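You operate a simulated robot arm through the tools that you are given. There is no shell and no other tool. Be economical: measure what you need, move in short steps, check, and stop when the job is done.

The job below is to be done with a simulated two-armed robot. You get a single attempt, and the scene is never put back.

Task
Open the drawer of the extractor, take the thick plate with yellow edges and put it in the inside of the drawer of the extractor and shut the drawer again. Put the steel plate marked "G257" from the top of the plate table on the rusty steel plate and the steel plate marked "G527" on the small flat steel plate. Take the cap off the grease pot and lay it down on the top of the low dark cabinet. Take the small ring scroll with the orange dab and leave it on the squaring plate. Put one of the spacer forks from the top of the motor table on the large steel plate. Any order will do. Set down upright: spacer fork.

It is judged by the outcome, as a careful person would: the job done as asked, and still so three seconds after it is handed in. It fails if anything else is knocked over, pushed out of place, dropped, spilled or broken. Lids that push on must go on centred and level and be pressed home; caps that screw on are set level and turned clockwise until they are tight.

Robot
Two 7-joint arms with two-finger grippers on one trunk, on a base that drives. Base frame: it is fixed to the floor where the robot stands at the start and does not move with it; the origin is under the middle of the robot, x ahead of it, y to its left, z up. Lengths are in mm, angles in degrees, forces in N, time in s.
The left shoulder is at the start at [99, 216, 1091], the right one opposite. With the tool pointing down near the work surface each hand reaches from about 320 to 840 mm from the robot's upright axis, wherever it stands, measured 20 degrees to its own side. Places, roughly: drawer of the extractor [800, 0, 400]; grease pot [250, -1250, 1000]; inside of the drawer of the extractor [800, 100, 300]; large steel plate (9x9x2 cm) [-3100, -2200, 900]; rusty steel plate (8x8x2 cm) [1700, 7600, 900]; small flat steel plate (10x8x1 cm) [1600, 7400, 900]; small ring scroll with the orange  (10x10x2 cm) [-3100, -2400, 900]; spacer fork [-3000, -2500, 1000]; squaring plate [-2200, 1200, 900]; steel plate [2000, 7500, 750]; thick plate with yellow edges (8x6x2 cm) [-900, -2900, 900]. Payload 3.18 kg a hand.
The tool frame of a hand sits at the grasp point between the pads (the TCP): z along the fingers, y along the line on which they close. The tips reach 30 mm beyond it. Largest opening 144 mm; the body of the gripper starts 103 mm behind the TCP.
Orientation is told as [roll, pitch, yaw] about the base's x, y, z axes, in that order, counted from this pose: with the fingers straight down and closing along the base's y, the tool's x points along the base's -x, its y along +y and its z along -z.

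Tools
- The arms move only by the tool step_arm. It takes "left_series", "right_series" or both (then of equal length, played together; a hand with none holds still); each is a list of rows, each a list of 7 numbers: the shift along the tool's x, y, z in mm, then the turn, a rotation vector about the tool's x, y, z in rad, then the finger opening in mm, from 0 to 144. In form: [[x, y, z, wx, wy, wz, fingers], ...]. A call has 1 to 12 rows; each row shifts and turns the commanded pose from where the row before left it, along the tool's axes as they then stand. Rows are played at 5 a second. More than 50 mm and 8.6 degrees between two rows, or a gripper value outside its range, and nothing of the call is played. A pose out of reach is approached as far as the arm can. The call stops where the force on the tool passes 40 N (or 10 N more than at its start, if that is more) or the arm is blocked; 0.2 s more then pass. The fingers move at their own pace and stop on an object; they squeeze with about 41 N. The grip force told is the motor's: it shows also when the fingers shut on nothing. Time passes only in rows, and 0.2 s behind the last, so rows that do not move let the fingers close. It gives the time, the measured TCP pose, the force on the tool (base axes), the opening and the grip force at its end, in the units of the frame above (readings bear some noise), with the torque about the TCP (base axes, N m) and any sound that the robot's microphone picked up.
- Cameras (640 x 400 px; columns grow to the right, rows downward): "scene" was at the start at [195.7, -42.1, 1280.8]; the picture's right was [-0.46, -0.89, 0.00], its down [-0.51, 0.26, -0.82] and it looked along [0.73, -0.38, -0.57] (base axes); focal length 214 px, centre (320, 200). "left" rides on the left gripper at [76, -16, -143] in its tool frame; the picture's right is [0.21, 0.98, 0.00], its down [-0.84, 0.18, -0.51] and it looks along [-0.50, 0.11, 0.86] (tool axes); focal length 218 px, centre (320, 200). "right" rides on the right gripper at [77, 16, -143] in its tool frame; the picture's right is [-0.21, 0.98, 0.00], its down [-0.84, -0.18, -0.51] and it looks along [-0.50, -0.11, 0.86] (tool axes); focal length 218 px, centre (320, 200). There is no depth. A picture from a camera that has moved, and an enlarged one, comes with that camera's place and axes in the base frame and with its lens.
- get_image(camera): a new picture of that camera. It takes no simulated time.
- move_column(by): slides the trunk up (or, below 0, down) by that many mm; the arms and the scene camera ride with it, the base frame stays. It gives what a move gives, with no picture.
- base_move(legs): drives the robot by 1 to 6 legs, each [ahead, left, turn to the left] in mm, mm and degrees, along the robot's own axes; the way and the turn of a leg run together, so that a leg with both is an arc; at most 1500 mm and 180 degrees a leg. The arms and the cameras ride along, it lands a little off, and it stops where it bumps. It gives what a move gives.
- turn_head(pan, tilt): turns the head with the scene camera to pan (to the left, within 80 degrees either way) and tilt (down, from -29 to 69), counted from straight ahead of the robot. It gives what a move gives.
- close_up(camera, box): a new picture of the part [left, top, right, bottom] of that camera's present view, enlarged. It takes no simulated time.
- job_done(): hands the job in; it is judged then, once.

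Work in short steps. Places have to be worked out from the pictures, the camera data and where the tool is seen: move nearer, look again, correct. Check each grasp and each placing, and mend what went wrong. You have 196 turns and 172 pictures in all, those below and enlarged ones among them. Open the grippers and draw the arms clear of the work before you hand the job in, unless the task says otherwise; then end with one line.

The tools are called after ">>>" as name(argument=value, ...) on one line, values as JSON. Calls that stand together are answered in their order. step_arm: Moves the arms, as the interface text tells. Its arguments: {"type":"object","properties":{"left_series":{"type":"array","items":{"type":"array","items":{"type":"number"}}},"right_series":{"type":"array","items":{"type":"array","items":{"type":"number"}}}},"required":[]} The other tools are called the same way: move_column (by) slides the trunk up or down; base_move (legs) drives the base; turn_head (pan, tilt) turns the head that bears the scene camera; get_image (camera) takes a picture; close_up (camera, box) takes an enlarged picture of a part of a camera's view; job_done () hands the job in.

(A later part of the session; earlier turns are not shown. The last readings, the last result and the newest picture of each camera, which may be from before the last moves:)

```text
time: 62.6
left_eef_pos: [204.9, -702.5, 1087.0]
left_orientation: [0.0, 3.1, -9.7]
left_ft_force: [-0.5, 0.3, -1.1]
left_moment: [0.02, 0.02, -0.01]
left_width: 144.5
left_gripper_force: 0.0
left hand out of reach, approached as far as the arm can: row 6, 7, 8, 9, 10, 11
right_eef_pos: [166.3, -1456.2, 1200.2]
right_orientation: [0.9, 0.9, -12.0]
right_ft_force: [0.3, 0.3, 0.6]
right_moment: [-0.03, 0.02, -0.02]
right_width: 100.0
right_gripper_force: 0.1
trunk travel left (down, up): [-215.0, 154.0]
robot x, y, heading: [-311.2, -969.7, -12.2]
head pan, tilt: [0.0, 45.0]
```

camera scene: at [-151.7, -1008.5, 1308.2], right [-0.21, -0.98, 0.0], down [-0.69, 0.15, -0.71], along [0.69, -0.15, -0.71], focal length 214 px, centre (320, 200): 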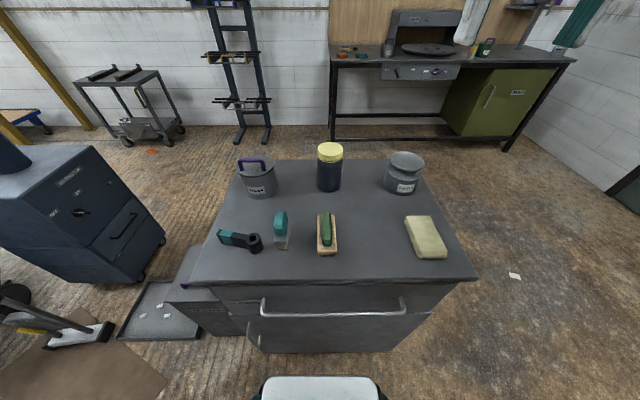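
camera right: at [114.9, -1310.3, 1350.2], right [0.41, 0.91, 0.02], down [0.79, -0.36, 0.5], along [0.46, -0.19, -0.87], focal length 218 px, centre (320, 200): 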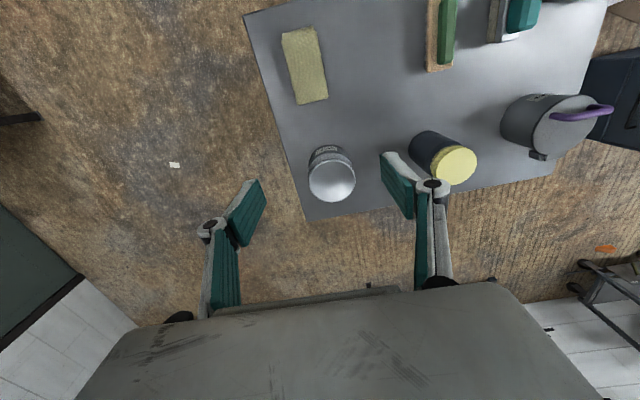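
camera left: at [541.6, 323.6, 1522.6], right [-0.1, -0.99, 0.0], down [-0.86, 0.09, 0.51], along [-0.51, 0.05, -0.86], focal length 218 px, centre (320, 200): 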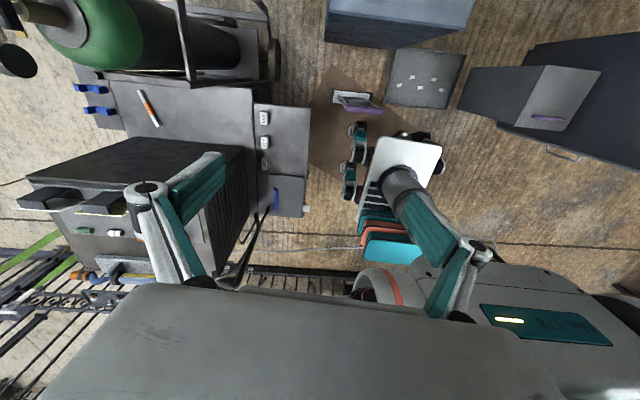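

Left arm is mostly unwound. I move it outward and up and then try the right hand toward the cap again.

>>> step_arm(left_series=[[0, 40, -20, 0, 0, 0, 144], [0, 40, -20, 0, 0, 0, 144], [0, 40, -20, 0, 0, 0, 144], [0, 40, -20, 0, 0, 0, 144], [0, 0, -20, 0, 0, 0, 144], [0, 0, 0, 0, -0.054, 0, 144]], right_series=[[-10, 40, 0, 0, 0, 0, 100], [-10, 40, 0, 0, 0, 0, 100], [-20, 40, 0, 0, 0, 0, 100], [-20, 40, 0, 0, 0, 0, 100], [-20, 40, 0, 0, 0, 0, 100], [-20, 40, 0, 0, 0, 0, 100]])

>>> get_image(camera="right")

>>> get_image(camera="left")

```text
time: 64.0
left_eef_pos: [196.7, -693.9, 1087.9]
left_orientation: [-0.1, 0.4, -9.8]
left_ft_force: [-0.1, -0.1, 0.8]
left_moment: [-0.01, 0.02, -0.03]
left_width: 144.1
left_gripper_force: 0.2
left hand out of reach, approached as far as the arm can: row 1, 2, 3, 4, 5
right_eef_pos: [211.7, -1368.2, 1191.8]
right_orientation: [1.0, 0.9, -11.9]
right_ft_force: [0.1, 0.6, -0.7]
right_moment: [-0.03, -0.02, 0.0]
right_width: 100.1
right_gripper_force: 0.1
right hand out of reach, approached as far as the arm can: row 3, 4, 5, 6
trunk travel left (down, up): [-215.0, 154.0]
robot x, y, heading: [-312.1, -971.5, -12.2]
head pan, tilt: [0.0, 45.0]
```

```text
142 pictures are left
camera right: at [141.4, -1339.3, 1336.1], right [0.41, 0.91, 0.01], down [0.79, -0.36, 0.49], along [0.45, -0.19, -0.87], focal length 218 px, centre (320, 200)
```

right: 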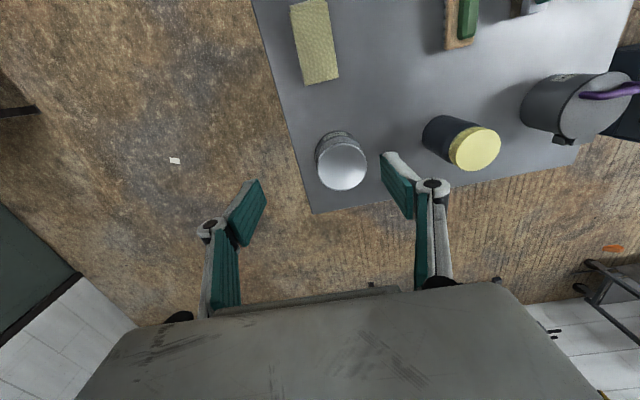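

```text
141 pictures are left
camera left: at [119.5, -698.1, 1232.3], right [-0.04, 1.0, 0.0], down [0.86, 0.03, 0.5], along [0.5, 0.02, -0.87], focal length 218 px, centre (320, 200)
```

left: 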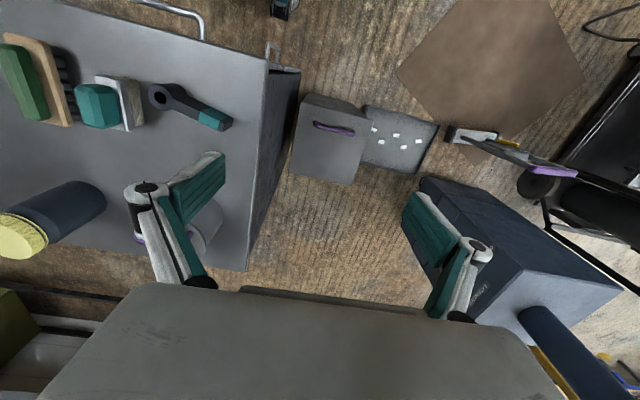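

Both arms hit a limit. I look at the arm configuration with the head to understand.

>>> turn_head(pan=-55, tilt=20)

>>> get_image(camera="scene")

>>> turn_head(pan=55, tilt=20)

>>> get_image(camera="scene")

```text
time: 65.2
left_eef_pos: [198.0, -696.0, 1089.1]
left_orientation: [0.0, 0.4, -10.0]
left_ft_force: [-0.4, 0.0, 0.0]
left_moment: [-0.04, 0.0, -0.01]
left_width: 143.9
left_gripper_force: 0.1
right_eef_pos: [211.7, -1368.3, 1191.6]
right_orientation: [1.0, 1.0, -11.9]
right_ft_force: [-0.5, 0.6, 0.3]
right_moment: [-0.02, 0.02, 0.02]
right_width: 99.9
right_gripper_force: 0.0
trunk travel left (down, up): [-215.0, 154.0]
robot x, y, heading: [-312.8, -970.8, -11.9]
head pan, tilt: [-55.0, 20.0]
```

```text
140 pictures are left
camera scene: at [-195.2, -1076.8, 1346.9], right [-0.92, -0.39, 0.0], down [-0.13, 0.32, -0.94], along [0.37, -0.87, -0.34], focal length 214 px, centre (320, 200)
```

scene: 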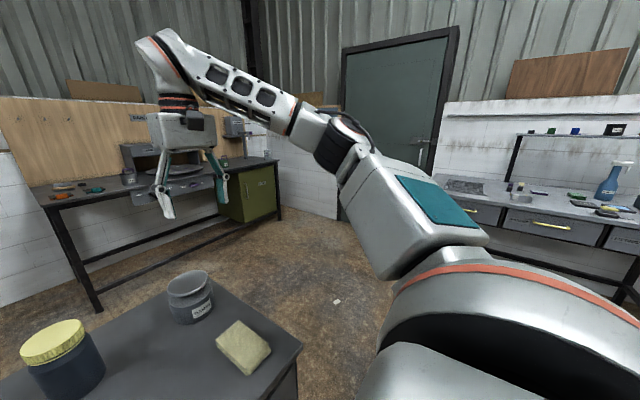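

```text
time: 67.1
left_eef_pos: [198.4, -695.5, 1087.8]
left_orientation: [0.0, 0.4, -10.0]
left_ft_force: [-0.1, -0.1, -0.6]
left_moment: [0.03, 0.02, 0.01]
left_width: 144.0
left_gripper_force: 0.1
right_eef_pos: [211.5, -1368.3, 1190.7]
right_orientation: [1.0, 1.0, -12.1]
right_ft_force: [0.3, -0.6, 0.6]
right_moment: [0.04, 0.0, -0.01]
right_width: 100.1
right_gripper_force: 0.0
trunk travel left (down, up): [-215.0, 154.0]
robot x, y, heading: [-312.8, -974.9, -11.8]
head pan, tilt: [55.0, 20.0]
```

```text
139 pictures are left
camera scene: at [-163.2, -927.8, 1347.0], right [0.68, -0.73, 0.0], down [-0.25, -0.23, -0.94], along [0.69, 0.64, -0.34], focal length 214 px, centre (320, 200)
```

scene: 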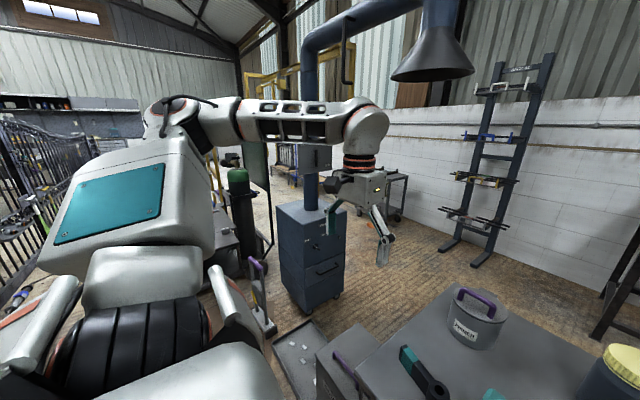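

I suspect a one-sided wrist limit: yaw to the left frees it. I yaw both hands left by ~43° and move the right over the cap.

>>> step_arm(right_series=[[0, 0, 0, 0, 0, -0.15, 100], [0, 0, 0, 0, 0, -0.15, 100], [0, 0, 0, 0, 0, -0.15, 100], [0, 0, 0, 0, 0, -0.15, 100], [0, 0, 0, 0, 0, -0.15, 100], [-32, 20, 0, 0, 0, 0, 100], [-32, 20, 0, 0, 0, 0, 100], [-32, 20, 0, 0, 0, 0, 100], [-32, 20, 0, 0, 0, 0, 100], [-32, 20, 0, 0, 0, 0, 100], [-32, 20, 0, 0, 0, 0, 100], [-31, 18, 0, 0, 0, 0, 100]], left_series=[[0, 0, 0, 0, 0, -0.15, 144], [0, 0, 0, 0, 0, -0.15, 144], [0, 0, 0, 0, 0, -0.15, 144], [0, 0, 0, 0, 0, -0.15, 144], [0, 0, 0, 0, 0, -0.15, 144], [40, 10, -20, 0, 0, 0, 144], [40, 10, -20, 0, 0, 0, 144], [40, 10, -20, 0, 0, 0, 144], [0, 20, -20, 0, 0, 0, 144], [0, 20, -20, 0, 0, 0, 144], [0, 0, 0, 0, 0, 0, 144], [0, 0, 0, 0, 0, 0, 144]])

>>> get_image(camera="right")

```text
time: 69.7
left_eef_pos: [58.5, -701.2, 1191.3]
left_orientation: [0.4, 0.3, 32.9]
left_ft_force: [0.9, 0.4, 0.4]
left_moment: [-0.01, -0.03, 0.0]
left_width: 144.0
left_gripper_force: 0.0
right_eef_pos: [208.4, -1356.7, 1183.6]
right_orientation: [1.4, 0.0, 31.0]
right_ft_force: [0.9, 0.1, 0.4]
right_moment: [0.01, -0.02, 0.02]
right_width: 100.1
right_gripper_force: 0.1
right hand out of reach, approached as far as the arm can: row 6, 7, 8, 9, 10, 11, 12
trunk travel left (down, up): [-215.0, 154.0]
robot x, y, heading: [-310.9, -971.7, -12.0]
head pan, tilt: [55.0, 20.0]
```

```text
138 pictures are left
camera right: at [135.8, -1384.8, 1326.5], right [-0.32, 0.95, 0.02], down [0.82, 0.27, 0.5], along [0.47, 0.18, -0.86], focal length 218 px, centre (320, 200)
```

right: 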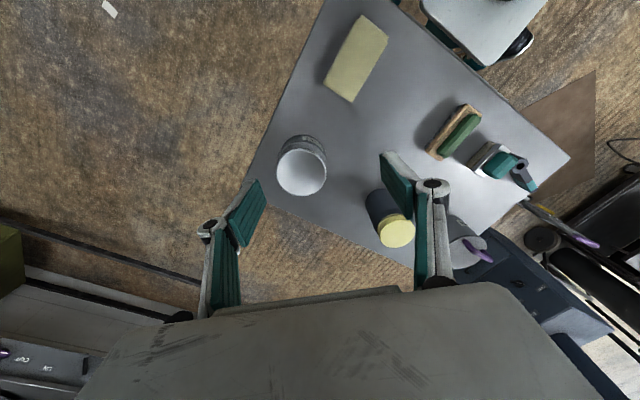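

Still a position limit. Simplest is to shift the base 210 mm to the left so the jar lies in the right arm's natural area.

>>> base_move(legs=[[0, 210, 0]])

>>> get_image(camera="right")

```text
time: 72.1
left_eef_pos: [102.0, -496.0, 1190.4]
left_orientation: [0.4, 0.3, 32.8]
left_ft_force: [0.2, 0.1, 0.9]
left_moment: [0.01, 0.02, 0.06]
left_width: 143.9
left_gripper_force: 0.0
right_eef_pos: [250.8, -1153.1, 1182.6]
right_orientation: [1.4, -0.1, 30.8]
right_ft_force: [-0.4, 0.2, -0.8]
right_moment: [0.0, -0.03, 0.0]
right_width: 99.8
right_gripper_force: 0.2
trunk travel left (down, up): [-215.0, 154.0]
robot x, y, heading: [-266.3, -769.0, -12.3]
head pan, tilt: [55.0, 20.0]
```

```text
137 pictures are left
camera right: at [179.3, -1181.4, 1326.4], right [-0.32, 0.95, 0.02], down [0.82, 0.27, 0.5], along [0.47, 0.18, -0.86], focal length 218 px, centre (320, 200)
```

right: 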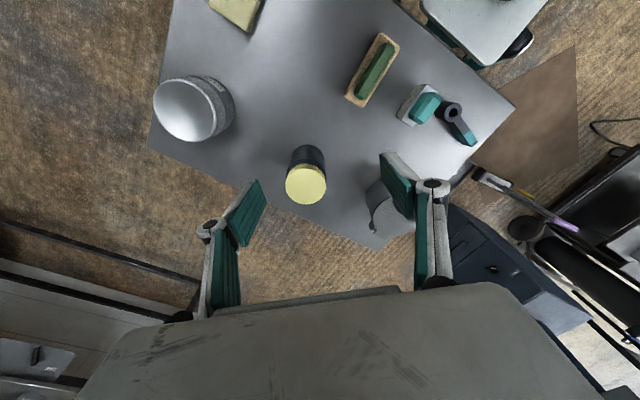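

Cap estimated at about (334,−1141, top ≈1003). I level the hand, shift over it, and descend part way.

>>> step_arm(right_series=[[-26, -11, 0, 0.021, 0.0126, 0, 110], [-26, -11, 0, 0, 0, 0, 110], [-25, -10, 0, 0, 0, 0, 110], [0, 0, 40, 0, 0, 0, 110], [0, 0, 40, 0, 0, 0, 110], [0, 0, 20, 0, 0, 0, 110]])

>>> get_image(camera="right")

>>> turn_head(pan=-25, tilt=35)

>>> close_up(camera="scene", box=[240, 80, 440, 205])

```text
time: 73.5
left_eef_pos: [104.4, -499.2, 1190.6]
left_orientation: [0.3, 0.4, 32.9]
left_ft_force: [0.4, 0.2, -1.0]
left_moment: [0.01, -0.02, 0.02]
left_width: 143.9
left_gripper_force: 0.1
right_eef_pos: [256.6, -1164.1, 1075.2]
right_orientation: [0.2, 0.7, 30.8]
right_ft_force: [0.4, -0.1, 0.3]
right_moment: [0.0, 0.0, 0.01]
right_width: 110.0
right_gripper_force: 0.0
right hand out of reach, approached as far as the arm can: row 1, 2, 3
trunk travel left (down, up): [-215.0, 154.0]
robot x, y, heading: [-270.7, -764.7, -12.4]
head pan, tilt: [55.0, 20.0]
```

```text
136 pictures are left
camera right: at [185.2, -1189.4, 1219.3], right [-0.32, 0.95, 0.0], down [0.82, 0.28, 0.5], along [0.47, 0.16, -0.87], focal length 218 px, centre (320, 200)
```

right: 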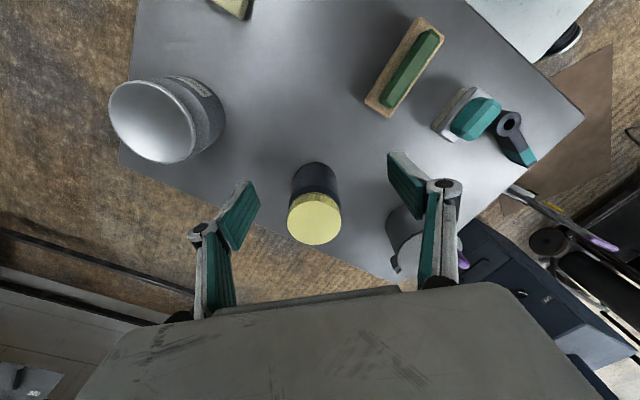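

```text
time: 75.1
left_eef_pos: [102.9, -498.3, 1189.6]
left_orientation: [0.3, 0.3, 33.0]
left_ft_force: [-0.4, 0.0, 0.2]
left_moment: [0.01, -0.03, 0.0]
left_width: 143.9
left_gripper_force: 0.1
right_eef_pos: [257.9, -1164.9, 1076.0]
right_orientation: [0.2, 0.7, 30.8]
right_ft_force: [0.0, 0.3, 0.5]
right_moment: [-0.01, 0.02, 0.03]
right_width: 110.1
right_gripper_force: 0.0
trunk travel left (down, up): [-215.0, 154.0]
robot x, y, heading: [-267.2, -768.2, -12.1]
head pan, tilt: [-25.0, 35.0]
```

```text
3.20 times, centred on (340, 142) of scene
camera zoom: at [-117.4, -840.4, 1323.1], right [-0.6, -0.8, 0.0], down [-0.46, 0.35, -0.82], along [0.65, -0.5, -0.57], focal length 686 px, centre (256, 384)
```

zoom: 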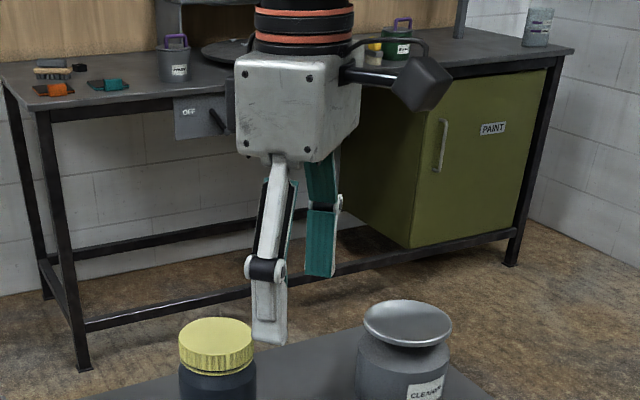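

I'm at z 1075; try again the forward move at this lower height.

>>> step_arm(right_series=[[-25, -20, 0, 0, 0, 0, 110], [-25, -20, 0, 0, 0, 0, 110], [-26, -15, 0, 0, 0, 0, 110]])

>>> turn_head(pan=-60, tilt=10)

>>> get_image(camera="scene")

```text
time: 75.9
left_eef_pos: [103.5, -497.7, 1190.5]
left_orientation: [0.2, 0.3, 32.9]
left_ft_force: [0.6, -0.4, 0.5]
left_moment: [0.01, 0.04, -0.02]
left_width: 144.0
left_gripper_force: 0.0
right_eef_pos: [302.0, -1169.4, 1075.3]
right_orientation: [0.2, 0.7, 30.7]
right_ft_force: [-0.3, -0.2, -0.4]
right_moment: [0.02, 0.04, 0.0]
right_width: 109.9
right_gripper_force: 0.1
right hand out of reach, approached as far as the arm can: row 2, 3
trunk travel left (down, up): [-215.0, 154.0]
robot x, y, heading: [-272.6, -769.6, -12.1]
head pan, tilt: [-25.0, 35.0]
```

```text
time: 76.9
left_eef_pos: [102.1, -497.7, 1191.4]
left_orientation: [0.3, 0.3, 32.9]
left_ft_force: [0.1, 0.0, 0.6]
left_moment: [-0.02, 0.01, 0.0]
left_width: 143.9
left_gripper_force: 0.1
right_eef_pos: [301.2, -1169.6, 1074.9]
right_orientation: [0.2, 0.8, 30.6]
right_ft_force: [0.4, -0.5, 0.1]
right_moment: [0.0, -0.03, 0.02]
right_width: 110.1
right_gripper_force: 0.0
trunk travel left (down, up): [-215.0, 154.0]
robot x, y, heading: [-267.4, -771.2, -12.2]
head pan, tilt: [-60.0, 10.0]
```

```text
134 pictures are left
camera scene: at [-159.0, -875.8, 1363.2], right [-0.95, -0.31, 0.0], down [-0.05, 0.17, -0.98], along [0.3, -0.94, -0.17], focal length 214 px, centre (320, 200)
```

scene: 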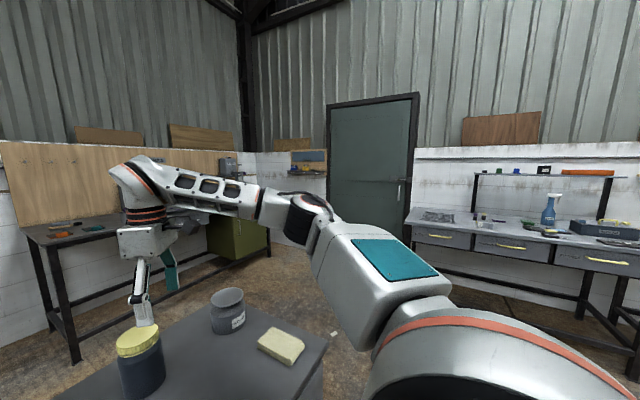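

The arm is nearly horizontal; it works better with the shoulder higher above the hand. I raise the trunk 100, then lower and advance the hand.

>>> move_column(by=100)

>>> step_arm(right_series=[[0, 0, 40, 0, 0, 0, 110], [0, 0, 40, 0, 0, 0, 110], [0, 0, 20, 0, 0, 0, 110], [-21, -4, 0, 0, 0.012, 0, 110], [-21, 4, 0, 0, 0, 0, 110]])

>>> get_image(camera="right")

```text
time: 78.2
left_eef_pos: [103.3, -497.7, 1291.0]
left_orientation: [0.3, 0.3, 32.9]
left_ft_force: [-0.3, 0.8, 0.1]
left_moment: [-0.02, -0.01, 0.02]
left_width: 144.0
left_gripper_force: 0.0
right_eef_pos: [278.5, -1166.8, 1246.7]
right_orientation: [-4.6, -4.5, 30.8]
right_ft_force: [0.1, 0.6, 0.4]
right_moment: [0.03, 0.03, 0.0]
right_width: 109.8
right_gripper_force: 0.1
trunk travel left (down, up): [-315.0, 54.0]
robot x, y, heading: [-270.6, -769.3, -12.1]
head pan, tilt: [-60.0, 10.0]
```

```text
time: 79.4
left_eef_pos: [102.3, -497.7, 1290.7]
left_orientation: [0.2, 0.2, 32.9]
left_ft_force: [0.0, 0.2, 0.3]
left_moment: [0.0, -0.04, -0.03]
left_width: 144.0
left_gripper_force: 0.1
right_eef_pos: [297.8, -1165.3, 1148.2]
right_orientation: [-4.7, -4.2, 30.8]
right_ft_force: [0.3, 0.3, 0.6]
right_moment: [0.0, 0.0, -0.01]
right_width: 109.9
right_gripper_force: 0.1
right hand out of reach, approached as far as the arm can: row 4, 5
trunk travel left (down, up): [-315.0, 54.0]
robot x, y, heading: [-269.7, -771.6, -12.3]
head pan, tilt: [-60.0, 10.0]
```

```text
133 pictures are left
camera right: at [210.0, -1186.7, 1283.7], right [-0.32, 0.95, -0.06], down [0.76, 0.29, 0.58], along [0.57, 0.14, -0.81], focal length 218 px, centre (320, 200)
```

right: 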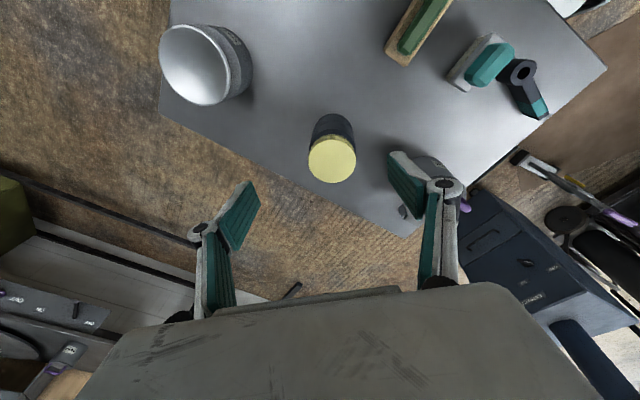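

I raise the trunk fully and go lower with the hand, levelling it, so that the arm slopes down.

>>> move_column(by=50)

>>> step_arm(right_series=[[0, 0, 40, 0, 0, 0, 110], [0, 0, 40, 0, 0, 0, 110], [0, 0, 40, -0.108, 0.02, 0, 110], [0, 0, 20, 0, 0, 0, 110], [0, 0, 0, 0, 0, 0, 110]])

```text
time: 80.3
left_eef_pos: [102.2, -497.7, 1339.9]
left_orientation: [0.2, 0.2, 32.9]
left_ft_force: [0.5, -0.2, 0.8]
left_moment: [-0.01, 0.01, 0.01]
left_width: 143.9
left_gripper_force: 0.1
right_eef_pos: [299.7, -1165.6, 1198.4]
right_orientation: [-4.6, -3.8, 30.9]
right_ft_force: [-0.8, 0.4, 0.5]
right_moment: [-0.02, 0.02, -0.03]
right_width: 110.0
right_gripper_force: 0.1
trunk travel left (down, up): [-365.0, 4.0]
robot x, y, heading: [-263.9, -768.9, -12.1]
head pan, tilt: [-60.0, 10.0]
```

```text
time: 81.5
left_eef_pos: [102.9, -498.4, 1341.4]
left_orientation: [0.3, 0.3, 32.9]
left_ft_force: [0.9, -0.5, -0.1]
left_moment: [0.02, 0.0, -0.02]
left_width: 144.1
left_gripper_force: 0.0
right_eef_pos: [290.4, -1177.5, 1062.9]
right_orientation: [1.6, -2.8, 30.8]
right_ft_force: [0.1, 0.1, -1.2]
right_moment: [0.0, -0.02, 0.0]
right_width: 110.0
right_gripper_force: 0.0
right hand out of reach, approached as far as the arm can: row 3, 4
trunk travel left (down, up): [-365.0, 4.0]
robot x, y, heading: [-268.0, -766.6, -12.3]
head pan, tilt: [-60.0, 10.0]
```

I test whether more left yaw frees the wrist.

>>> step_arm(right_series=[[0, 0, -10, 0, 0, -0.14, 110], [0, 0, 0, 0, 0, -0.14, 110], [0, 0, 0, 0, 0, -0.14, 110], [0, 0, 0, 0, 0, -0.14, 110], [0, 0, 0, 0, 0, -0.14, 110], [0, 0, 0, 0, 0, -0.14, 110], [0, -20, 0, 0, 0, 0, 110], [0, -20, 0, 0, 0, 0, 110]])

>>> get_image(camera="scene")

```text
time: 83.3
left_eef_pos: [102.2, -497.4, 1340.8]
left_orientation: [0.3, 0.3, 32.9]
left_ft_force: [0.8, -0.5, 1.1]
left_moment: [-0.01, 0.03, 0.0]
left_width: 144.3
left_gripper_force: 0.0
right_eef_pos: [299.9, -1194.0, 1081.8]
right_orientation: [-1.0, -3.1, 79.0]
right_ft_force: [0.8, 0.5, -0.6]
right_moment: [0.0, -0.03, 0.0]
right_width: 110.1
right_gripper_force: 0.1
right hand out of reach, approached as far as the arm can: row 7, 8
trunk travel left (down, up): [-365.0, 4.0]
robot x, y, heading: [-266.3, -767.1, -12.3]
head pan, tilt: [-60.0, 10.0]
```

```text
132 pictures are left
camera scene: at [-201.4, -866.6, 1515.6], right [-0.95, -0.3, 0.0], down [-0.05, 0.17, -0.98], along [0.3, -0.94, -0.17], focal length 214 px, centre (320, 200)
```

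scene: 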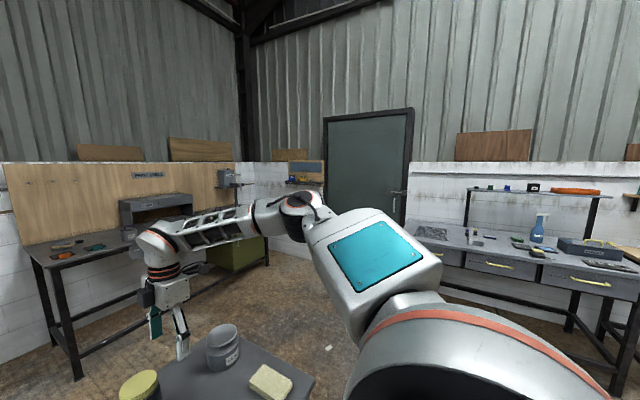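

I test whether the left arm reaches forward properly (toward the free air left of the cabinet).

>>> step_arm(left_series=[[-15, -27, 20, 0, 0, 0, 144], [-15, -27, 20, 0, 0, 0, 144], [-15, -27, 20, 0, 0, 0, 144], [-15, -27, 20, 0, 0, 0, 144], [-15, -27, 20, 0, 0, 0, 144], [-15, -27, 20, 0, 0, 0, 144], [-15, -27, 20, 0, 0, 0, 144], [-15, -27, 20, 0, 0, 0, 144], [-15, -27, 20, 0, 0, 0, 144], [-15, -27, 20, 0, 0, 0, 144], [-15, -27, 20, 0, 0, 0, 144], [-15, -27, 20, 0, 0, 0, 144]])

>>> turn_head(pan=60, tilt=10)

>>> get_image(camera="scene")

```text
time: 85.9
left_eef_pos: [429.3, -672.2, 1095.9]
left_orientation: [0.3, 0.3, 32.9]
left_ft_force: [0.3, -1.0, -0.8]
left_moment: [0.02, 0.01, 0.0]
left_width: 143.7
left_gripper_force: 0.0
right_eef_pos: [300.8, -1195.5, 1080.3]
right_orientation: [-1.0, -3.1, 79.0]
right_ft_force: [-0.1, -0.6, -1.2]
right_moment: [0.03, 0.02, 0.01]
right_width: 109.9
right_gripper_force: 0.0
trunk travel left (down, up): [-365.0, 4.0]
robot x, y, heading: [-270.5, -768.8, -12.2]
head pan, tilt: [-60.0, 10.0]
```

```text
time: 87.9
left_eef_pos: [427.6, -671.5, 1096.1]
left_orientation: [0.3, 0.3, 32.9]
left_ft_force: [0.3, -0.3, 0.7]
left_moment: [0.01, 0.01, 0.01]
left_width: 144.1
left_gripper_force: 0.0
right_eef_pos: [298.8, -1193.2, 1081.1]
right_orientation: [-1.1, -3.0, 79.0]
right_ft_force: [-0.2, 0.3, 0.0]
right_moment: [0.02, 0.04, 0.0]
right_width: 110.1
right_gripper_force: 0.1
trunk travel left (down, up): [-365.0, 4.0]
robot x, y, heading: [-267.7, -763.4, -12.4]
head pan, tilt: [60.0, 10.0]
```

```text
131 pictures are left
camera scene: at [-167.2, -709.2, 1515.6], right [0.74, -0.67, 0.0], down [-0.12, -0.13, -0.98], along [0.66, 0.73, -0.17], focal length 214 px, centre (320, 200)
```

scene: 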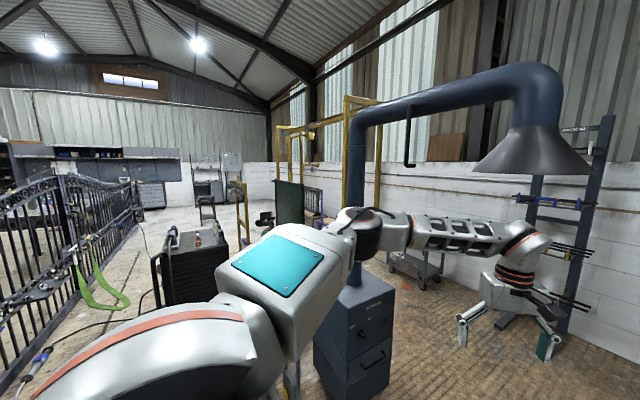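

The left arm reaches fine. I raise the left hand, then shift the robot 400 mm to the right so the left hand takes the jar.

>>> step_arm(left_series=[[0, 0, -40, 0, 0, 0, 110], [0, 0, -40, 0, 0, 0, 110]], right_series=[[0, 0, -40, 0, 0, 0, 110], [0, 0, -40, 0, 0, 0, 110]])

>>> base_move(legs=[[0, -400, 0]])

>>> get_image(camera="left")

```text
time: 88.5
left_eef_pos: [430.6, -674.1, 1176.6]
left_orientation: [0.4, 0.4, 32.9]
left_ft_force: [0.4, 0.1, -0.2]
left_moment: [0.04, -0.04, -0.02]
left_width: 109.9
left_gripper_force: 0.1
right_eef_pos: [297.4, -1196.8, 1160.2]
right_orientation: [-1.0, -2.9, 78.9]
right_ft_force: [0.0, -0.2, -0.4]
right_moment: [-0.02, -0.02, 0.02]
right_width: 110.2
right_gripper_force: 0.0
trunk travel left (down, up): [-365.0, 4.0]
robot x, y, heading: [-268.7, -766.3, -12.5]
head pan, tilt: [60.0, 10.0]
```

```text
time: 92.7
left_eef_pos: [344.3, -1072.9, 1175.3]
left_orientation: [0.2, 0.3, 32.6]
left_ft_force: [0.3, 0.3, -0.7]
left_moment: [0.01, 0.02, 0.0]
left_width: 109.7
left_gripper_force: 0.0
right_eef_pos: [209.3, -1595.9, 1160.2]
right_orientation: [-1.0, -3.0, 78.9]
right_ft_force: [-0.2, 0.4, -0.8]
right_moment: [0.0, -0.01, -0.02]
right_width: 109.9
right_gripper_force: 0.1
trunk travel left (down, up): [-365.0, 4.0]
robot x, y, heading: [-357.2, -1164.1, -12.4]
head pan, tilt: [60.0, 10.0]
```

```text
130 pictures are left
camera left: at [288.6, -1129.4, 1320.7], right [-0.7, 0.71, 0.01], down [0.62, 0.61, 0.5], along [0.35, 0.36, -0.86], focal length 218 px, centre (320, 200)
```

left: 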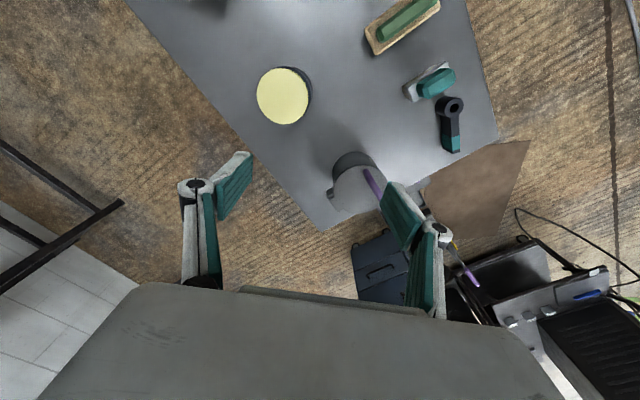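

Cap refined to about (337,−1144). Move the left hand over it and down to z≈1060.

>>> step_arm(left_series=[[22, -28, 0, 0, 0, 0, 110], [22, -28, 0, 0, 0, 0, 110], [0, 0, 40, 0, 0, 0, 110], [0, 0, 40, 0, 0, 0, 110], [0, 0, 30, 0, 0, 0, 110]])

>>> get_image(camera="left")

>>> turn_head(pan=15, tilt=40)

>>> close_up(camera="scene", box=[240, 60, 400, 160])

```text
time: 93.8
left_eef_pos: [336.5, -1142.3, 1064.5]
left_orientation: [0.3, 0.3, 32.7]
left_ft_force: [0.6, 0.7, 0.3]
left_moment: [0.0, 0.03, 0.0]
left_width: 109.9
left_gripper_force: 0.1
right_eef_pos: [209.4, -1595.6, 1160.8]
right_orientation: [-1.0, -2.8, 78.9]
right_ft_force: [0.7, -0.1, 0.3]
right_moment: [0.0, 0.01, 0.0]
right_width: 110.0
right_gripper_force: 0.0
trunk travel left (down, up): [-365.0, 4.0]
robot x, y, heading: [-358.0, -1167.1, -12.7]
head pan, tilt: [60.0, 10.0]
```

```text
129 pictures are left
camera left: at [281.8, -1198.4, 1208.9], right [-0.7, 0.71, 0.01], down [0.62, 0.61, 0.5], along [0.35, 0.36, -0.86], focal length 218 px, centre (320, 200)
```

left: 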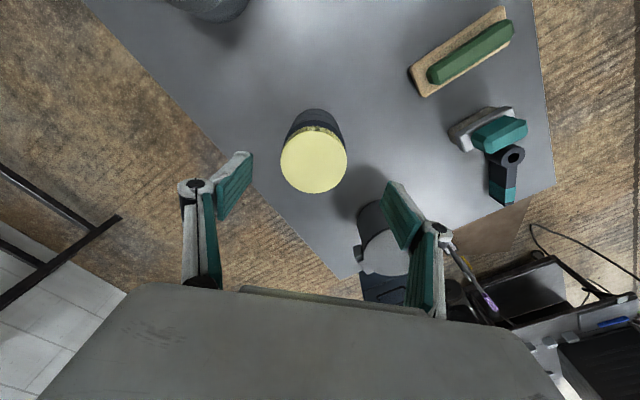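

```text
time: 95.0
left_eef_pos: [336.5, -1143.2, 1067.3]
left_orientation: [0.2, 0.3, 32.7]
left_ft_force: [0.3, 0.5, -0.9]
left_moment: [-0.02, 0.04, 0.01]
left_width: 110.2
left_gripper_force: 0.0
right_eef_pos: [208.6, -1595.8, 1160.9]
right_orientation: [-0.9, -2.9, 78.8]
right_ft_force: [-0.3, -0.3, 0.0]
right_moment: [0.03, 0.01, -0.01]
right_width: 110.0
right_gripper_force: 0.1
trunk travel left (down, up): [-365.0, 4.0]
robot x, y, heading: [-353.3, -1162.6, -12.5]
head pan, tilt: [15.0, 40.0]
```

```text
4.00 times, centred on (320, 110) of scene
camera zoom: at [-231.8, -1171.5, 1468.0], right [0.05, -1.0, 0.0], down [-0.64, -0.03, -0.77], along [0.77, 0.03, -0.64], focal length 858 px, centre (320, 560)
```

zoom: 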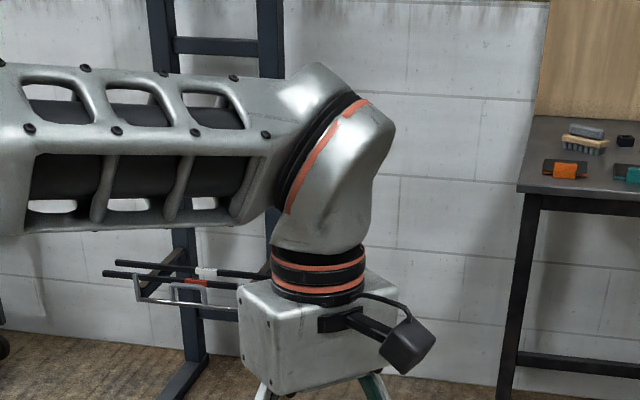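

I view the fingers and cap from the side.

>>> close_up(camera="scene", box=[270, 130, 398, 210])

```text
5.00 times, centred on (334, 170) of scene
camera zoom: at [-231.8, -1171.5, 1468.0], right [0.05, -1.0, 0.0], down [-0.64, -0.03, -0.77], along [0.77, 0.03, -0.64], focal length 1072 px, centre (250, 350)
```

zoom: 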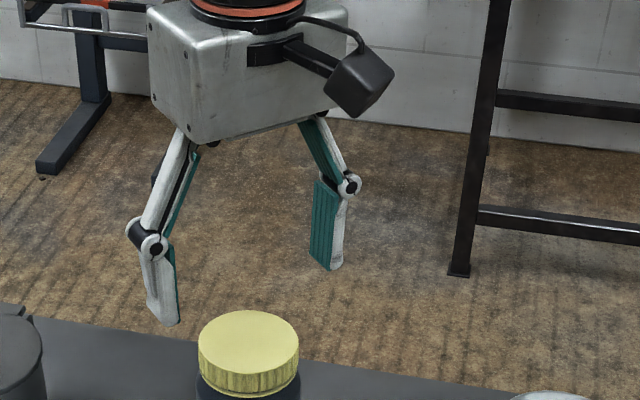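

Cap top ≈1000 at (338,−1147), about 20 mm tall. Lower to TCP 1012 and close on it.

>>> step_arm(left_series=[[1, -4.5, 25, 0, 0, 0, 110], [0, 0, 28, 0, 0, 0, 110], [0, 0, 0, 0, 0, 0, 50], [0, 0, 0, 0, 0, 0, 50], [0, 0, 0, 0, 0, 0, 50]])

>>> close_up(camera="scene", box=[270, 140, 398, 220])

```text
time: 96.2
left_eef_pos: [338.8, -1147.6, 1012.5]
left_orientation: [0.2, 0.3, 32.8]
left_ft_force: [0.4, 1.2, 0.7]
left_moment: [0.07, -0.01, 0.05]
left_width: 67.0
left_gripper_force: 41.1
right_eef_pos: [209.5, -1595.6, 1160.6]
right_orientation: [-1.0, -2.9, 78.8]
right_ft_force: [-0.3, -0.2, -0.6]
right_moment: [0.0, 0.0, 0.01]
right_width: 110.1
right_gripper_force: 0.1
trunk travel left (down, up): [-365.0, 4.0]
robot x, y, heading: [-359.1, -1162.6, -12.3]
head pan, tilt: [15.0, 40.0]
```

```text
5.00 times, centred on (334, 180) of scene
camera zoom: at [-231.9, -1171.5, 1468.0], right [0.04, -1.0, 0.0], down [-0.64, -0.03, -0.77], along [0.77, 0.03, -0.64], focal length 1072 px, centre (250, 300)
```

zoom: 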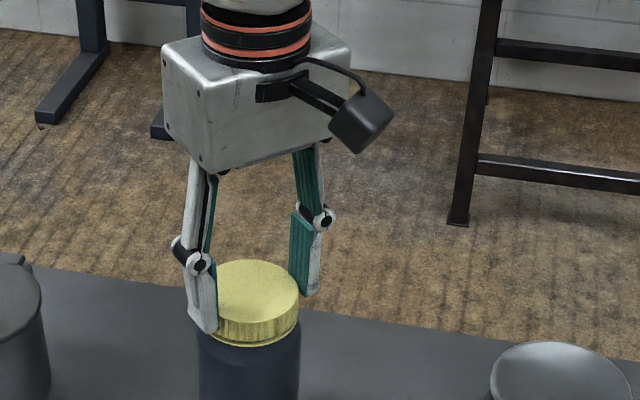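

Gripped on the cap only. Turn counter-clockwise (yaw left) and watch torque.

>>> step_arm(left_series=[[0, 0, 0, 0, 0, -0.1, 50], [0, 0, 0, 0, 0, -0.14, 50], [0, 0, 0, 0, 0, -0.14, 50], [0, 0, 0, 0, 0, -0.14, 50], [0, 0, 0, 0, 0, -0.14, 50], [0, 0, 0, 0, 0, -0.14, 50]])

>>> get_image(camera="left")

```text
time: 97.6
left_eef_pos: [337.3, -1147.7, 1013.4]
left_orientation: [0.4, 0.0, 78.5]
left_ft_force: [0.3, -0.5, -2.7]
left_moment: [-0.1, 0.05, 0.0]
left_width: 66.4
left_gripper_force: 40.9
right_eef_pos: [208.9, -1595.8, 1160.1]
right_orientation: [-1.0, -2.9, 78.8]
right_ft_force: [0.3, -0.1, 0.2]
right_moment: [0.0, 0.03, 0.0]
right_width: 110.1
right_gripper_force: 0.1
trunk travel left (down, up): [-365.0, 4.0]
robot x, y, heading: [-353.0, -1163.9, -12.7]
head pan, tilt: [15.0, 40.0]
```

```text
125 pictures are left
camera left: at [339.2, -1227.1, 1156.7], right [-1.0, -0.01, 0.01], down [-0.01, 0.86, 0.51], along [-0.01, 0.51, -0.86], focal length 218 px, centre (320, 200)
```

left: 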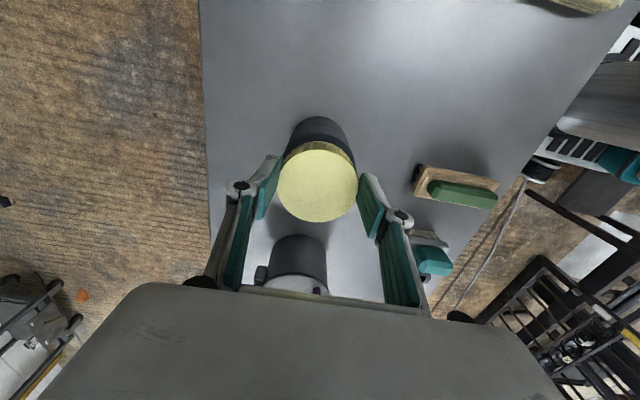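

Continue turning.

>>> step_arm(left_series=[[0, 0, 0, 0, 0, -0.14, 50], [0, 0, 0, 0, 0, -0.14, 50], [0, 0, 0, 0, 0, -0.14, 50], [0, 0, 0, 0, 0, -0.14, 50], [0, 0, 0, 0, 0, -0.14, 50], [0, 0, 0, 0, 0, -0.14, 50], [0, 0, 0, 0, 0, -0.14, 50], [0, 0, 0, 0, 0, -0.14, 50], [0, 0, 0, 0, 0, -0.14, 50]])

>>> close_up(camera="scene", box=[270, 140, 398, 220])

```text
time: 99.6
left_eef_pos: [337.9, -1148.9, 1014.8]
left_orientation: [0.0, -0.4, 150.9]
left_ft_force: [0.0, 1.1, -3.9]
left_moment: [-0.01, -0.04, 0.01]
left_width: 66.5
left_gripper_force: 40.7
right_eef_pos: [209.1, -1594.5, 1161.5]
right_orientation: [-1.0, -2.9, 78.8]
right_ft_force: [0.9, 0.1, 0.2]
right_moment: [-0.03, 0.03, 0.0]
right_width: 109.9
right_gripper_force: 0.0
trunk travel left (down, up): [-365.0, 4.0]
robot x, y, heading: [-354.4, -1166.3, -12.7]
head pan, tilt: [15.0, 40.0]
```

```text
5.00 times, centred on (334, 180) of scene
camera zoom: at [-231.4, -1171.5, 1467.9], right [0.04, -1.0, 0.0], down [-0.64, -0.03, -0.77], along [0.77, 0.03, -0.64], focal length 1072 px, centre (250, 300)
```

zoom: 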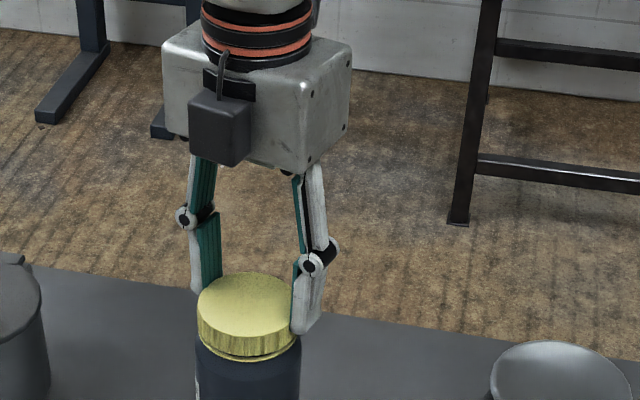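

The cap rose ~2 mm, so it is unscrewing. Regrasp: open, rotate back, close, and turn again.

>>> step_arm(left_series=[[0, 0, 0, 0, 0, 0, 90], [0, 0, 0, 0, 0, 0.145, 90], [0, 0, 0, 0, 0, 0.145, 90], [0, 0, 0, 0, 0, 0.145, 90], [0, 0, 0, 0, 0, 0.145, 90], [0, 0, 0, 0, 0, 0.145, 90], [0, 0, 0, 0, 0, 0.145, 90], [0, 0, 0, 0, 0, 0.145, 90], [0, 0, 0, 0, 0, 0.145, 90], [0, 0, 0, 0, 0, 0.145, 90], [0, 0, 0, 0, 0, 0.145, 90], [0, 0, 0, 0, 0, 0.145, 90]])

>>> step_arm(left_series=[[0, 0, 0, 0, 0, 0.145, 90], [0, 0, 0, 0, 0, 0.145, 90], [0, 0, 0, 0, 0, 0.1, 90], [0, 0, 0, 0, 0, 0, 50], [0, 0, 0, 0, 0, 0, 50], [0, 0, 0, 0, 0, -0.14, 50], [0, 0, -0.2, 0, 0, -0.14, 50], [0, 0, -0.2, 0, 0, -0.14, 50], [0, 0, -0.2, 0, 0, -0.14, 50], [0, 0, -0.2, 0, 0, -0.14, 50], [0, 0, -0.2, 0, 0, -0.14, 50], [0, 0, -0.2, 0, 0, -0.14, 50]])

>>> step_arm(left_series=[[0, 0, -0.2, 0, 0, -0.14, 50], [0, 0, -0.2, 0, 0, -0.14, 50], [0, 0, -0.2, 0, 0, -0.14, 50], [0, 0, -0.2, 0, 0, -0.14, 50], [0, 0, -0.2, 0, 0, -0.14, 50], [0, 0, -0.2, 0, 0, -0.14, 50], [0, 0, -0.2, 0, 0, -0.14, 50], [0, 0, -0.2, 0, 0, -0.14, 50]])

>>> close_up(camera="scene", box=[270, 140, 398, 220])

```text
time: 102.2
left_eef_pos: [338.0, -1148.8, 1013.1]
left_orientation: [0.6, 0.1, 59.1]
left_ft_force: [0.2, 0.0, 0.4]
left_moment: [0.01, 0.02, 0.0]
left_width: 90.2
left_gripper_force: 0.2
right_eef_pos: [209.0, -1594.7, 1159.9]
right_orientation: [-1.0, -3.1, 78.8]
right_ft_force: [-0.2, 0.0, -0.9]
right_moment: [0.0, 0.0, 0.02]
right_width: 110.1
right_gripper_force: 0.1
trunk travel left (down, up): [-365.0, 4.0]
robot x, y, heading: [-353.8, -1164.8, -12.5]
head pan, tilt: [15.0, 40.0]
```

```text
time: 104.4
left_eef_pos: [335.9, -1149.4, 1018.6]
left_orientation: [0.4, 0.2, 77.4]
left_ft_force: [-0.1, -0.1, -0.6]
left_moment: [0.0, -0.02, -0.01]
left_width: 0.0
left_gripper_force: 28.9
right_eef_pos: [209.1, -1596.6, 1161.1]
right_orientation: [-1.2, -2.9, 78.8]
right_ft_force: [-0.7, 0.0, 0.1]
right_moment: [0.02, -0.03, 0.02]
right_width: 110.2
right_gripper_force: 0.0
trunk travel left (down, up): [-365.0, 4.0]
robot x, y, heading: [-355.4, -1165.8, -12.4]
head pan, tilt: [15.0, 40.0]
stopped in row 11 (left hand): the force on the tool passed its limit at 41 N (the readings are from after the stop); the commanded pose is now the measured one
```

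```text
time: 106.2
left_eef_pos: [337.2, -1149.7, 1020.2]
left_orientation: [0.4, -0.3, 141.4]
left_ft_force: [-1.0, -1.4, 8.5]
left_moment: [-0.2, 0.19, -0.03]
left_width: 51.4
left_gripper_force: 1.5
right_eef_pos: [208.9, -1595.9, 1160.0]
right_orientation: [-1.0, -3.0, 78.8]
right_ft_force: [-0.3, -0.1, 0.4]
right_moment: [0.01, -0.01, 0.03]
right_width: 109.9
right_gripper_force: 0.1
trunk travel left (down, up): [-365.0, 4.0]
robot x, y, heading: [-355.5, -1165.0, -12.2]
head pan, tilt: [15.0, 40.0]
```

```text
5.00 times, centred on (334, 180) of scene
camera zoom: at [-232.7, -1171.6, 1468.0], right [0.04, -1.0, 0.0], down [-0.64, -0.03, -0.77], along [0.77, 0.03, -0.64], focal length 1072 px, centre (250, 300)
```

zoom: 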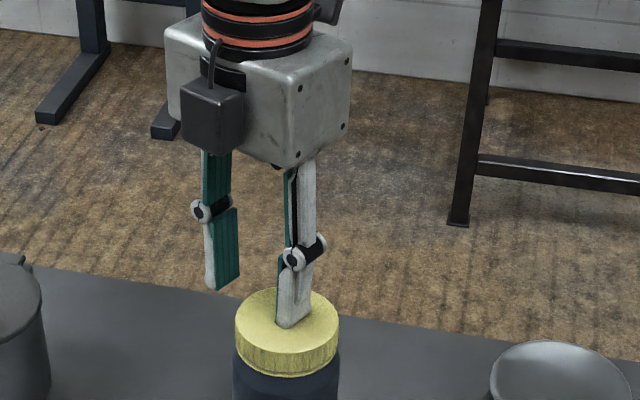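

The fingers slipped off the top and pushed the jar ~25 mm aside (still upright). Raise the hand, reopen and re-measure.

>>> step_arm(left_series=[[0, 0, -20, 0, 0, 0, 52], [0, 0, -30, 0, 0, 0, 110], [0, 0, 0, 0, 0, 0.145, 110], [0, 0, 0, 0, 0, 0.145, 110], [0, 0, 0, 0, 0, 0.145, 110], [0, 0, 0, 0, 0, 0.145, 110], [0, 0, 0, 0, 0, 0.145, 110], [0, 0, 0, 0, 0, 0.145, 110], [0, 0, 0, 0, 0, 0.145, 110], [0, 0, 0, 0, 0, 0.145, 110], [0, 0, 0, 0, 0, 0.145, 110], [0, 0, 0, 0, 0, 0.145, 110]])

>>> step_arm(left_series=[[0, 0, 0, 0, 0, 0.145, 110], [0, 0, 0, 0, 0, 0.145, 110], [0, 0, 0, 0, 0, 0.145, 110]])

>>> get_image(camera="left")

>>> close_up(camera="scene", box=[270, 140, 398, 220])

```text
time: 108.8
left_eef_pos: [337.9, -1150.3, 1070.9]
left_orientation: [0.4, 0.3, 58.1]
left_ft_force: [0.2, 0.0, -0.5]
left_moment: [0.02, 0.03, 0.0]
left_width: 110.3
left_gripper_force: 0.1
right_eef_pos: [208.5, -1595.1, 1162.0]
right_orientation: [-1.1, -2.9, 78.8]
right_ft_force: [0.9, 0.0, 0.2]
right_moment: [0.01, 0.02, 0.01]
right_width: 110.0
right_gripper_force: 0.1
trunk travel left (down, up): [-365.0, 4.0]
robot x, y, heading: [-352.7, -1165.8, -12.5]
head pan, tilt: [15.0, 40.0]
```

```text
time: 109.6
left_eef_pos: [337.8, -1149.9, 1068.7]
left_orientation: [0.2, 0.5, 33.3]
left_ft_force: [0.5, 0.1, 0.1]
left_moment: [0.01, 0.03, 0.0]
left_width: 110.2
left_gripper_force: 0.1
right_eef_pos: [207.8, -1595.2, 1160.6]
right_orientation: [-0.9, -2.9, 78.8]
right_ft_force: [0.9, -0.1, -0.7]
right_moment: [0.0, 0.05, -0.01]
right_width: 110.0
right_gripper_force: 0.0
trunk travel left (down, up): [-365.0, 4.0]
robot x, y, heading: [-359.4, -1165.9, -12.2]
head pan, tilt: [15.0, 40.0]
```

```text
122 pictures are left
camera left: at [283.4, -1205.5, 1213.3], right [-0.71, 0.7, 0.0], down [0.61, 0.61, 0.5], along [0.35, 0.36, -0.87], focal length 218 px, centre (320, 200)
```

left: 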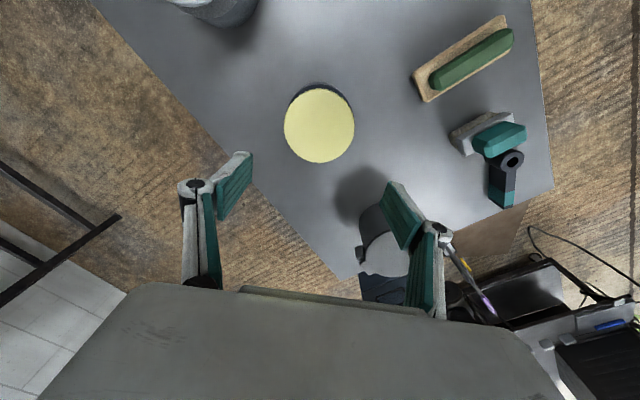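

```text
5.00 times, centred on (334, 180) of scene
camera zoom: at [-231.8, -1171.5, 1467.9], right [0.04, -1.0, 0.0], down [-0.64, -0.03, -0.77], along [0.77, 0.03, -0.64], focal length 1072 px, centre (250, 300)
```

zoom: 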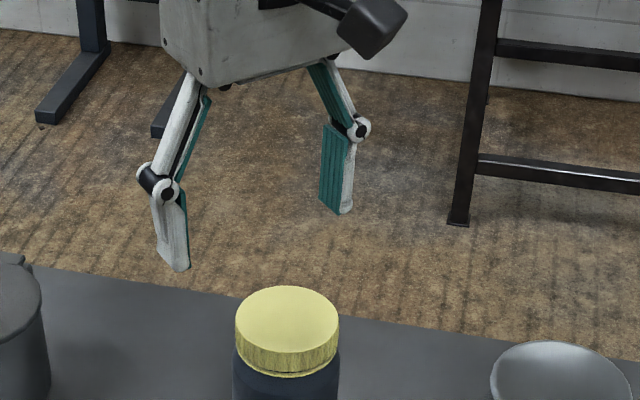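

The cap is now at about (311,−1176), top ≈1000. Re-approach, close gently and turn again with only a slight rise.

>>> step_arm(left_series=[[36.7, -7, 0, 0, 0, 0, 110], [0, 0, 30, 0, 0, 0, 110], [0, 0, 29.5, 0, 0, 0, 110], [0, 0, 0, 0, 0, 0, 50], [0, 0, 0, 0, 0, 0, 50], [0, 0, 0, 0, 0, 0, 50], [0, 0, 0, 0, 0, -0.14, 50], [0, 0, -0.1, 0, 0, -0.14, 50], [0, 0, -0.1, 0, 0, -0.14, 50], [0, 0, -0.1, 0, 0, -0.14, 50], [0, 0, -0.1, 0, 0, -0.14, 50], [0, 0, -0.1, 0, 0, -0.14, 50]])

>>> close_up(camera="scene", box=[270, 140, 398, 220])

```text
time: 112.2
left_eef_pos: [309.6, -1173.9, 1010.1]
left_orientation: [0.6, 0.1, 81.8]
left_ft_force: [-0.8, 1.1, -3.9]
left_moment: [-0.06, -0.02, -0.06]
left_width: 68.1
left_gripper_force: 40.5
right_eef_pos: [208.6, -1594.1, 1159.8]
right_orientation: [-1.1, -3.0, 78.9]
right_ft_force: [-0.3, -0.1, 0.5]
right_moment: [0.04, -0.01, 0.02]
right_width: 110.1
right_gripper_force: 0.1
trunk travel left (down, up): [-365.0, 4.0]
robot x, y, heading: [-353.9, -1165.2, -12.5]
head pan, tilt: [15.0, 40.0]
```

```text
5.00 times, centred on (334, 180) of scene
camera zoom: at [-231.5, -1171.5, 1467.9], right [0.04, -1.0, 0.0], down [-0.64, -0.03, -0.77], along [0.77, 0.03, -0.64], focal length 1072 px, centre (250, 300)
```

zoom: 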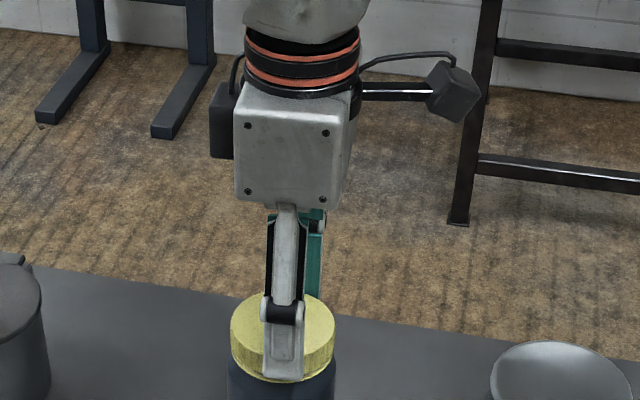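

Good grip; continue turning.

>>> step_arm(left_series=[[0, 0, -0.2, 0, 0, -0.14, 50], [0, 0, -0.2, 0, 0, -0.14, 50], [0, 0, -0.2, 0, 0, -0.14, 50], [0, 0, -0.2, 0, 0, -0.14, 50], [0, 0, -0.2, 0, 0, -0.14, 50], [0, 0, -0.2, 0, 0, -0.14, 50], [0, 0, -0.2, 0, 0, -0.14, 50], [0, 0, -0.2, 0, 0, -0.14, 50], [0, 0, -0.2, 0, 0, -0.14, 50]])

>>> close_up(camera="scene", box=[270, 140, 398, 220])

```text
time: 114.2
left_eef_pos: [310.8, -1175.0, 1011.9]
left_orientation: [0.4, -0.5, 153.9]
left_ft_force: [0.5, 0.1, -3.2]
left_moment: [-0.02, -0.05, 0.01]
left_width: 67.8
left_gripper_force: 40.8
right_eef_pos: [209.5, -1595.6, 1159.8]
right_orientation: [-1.0, -2.8, 78.8]
right_ft_force: [-0.3, -0.8, 0.4]
right_moment: [-0.02, 0.04, 0.0]
right_width: 109.7
right_gripper_force: 0.1
trunk travel left (down, up): [-365.0, 4.0]
robot x, y, heading: [-356.6, -1167.3, -12.7]
head pan, tilt: [15.0, 40.0]
```

```text
5.00 times, centred on (334, 180) of scene
camera zoom: at [-231.4, -1171.6, 1467.9], right [0.04, -1.0, 0.0], down [-0.64, -0.03, -0.77], along [0.77, 0.03, -0.64], focal length 1072 px, centre (250, 300)
```

zoom: 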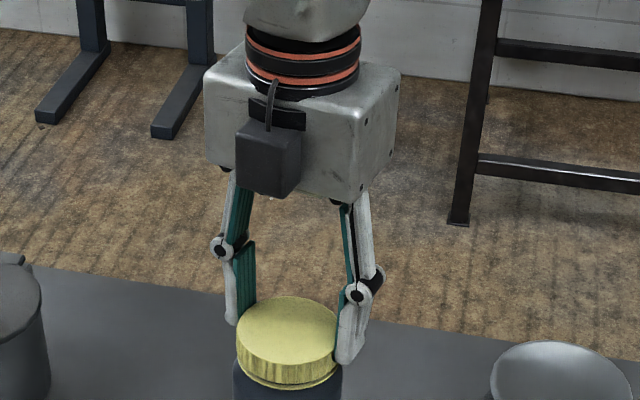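

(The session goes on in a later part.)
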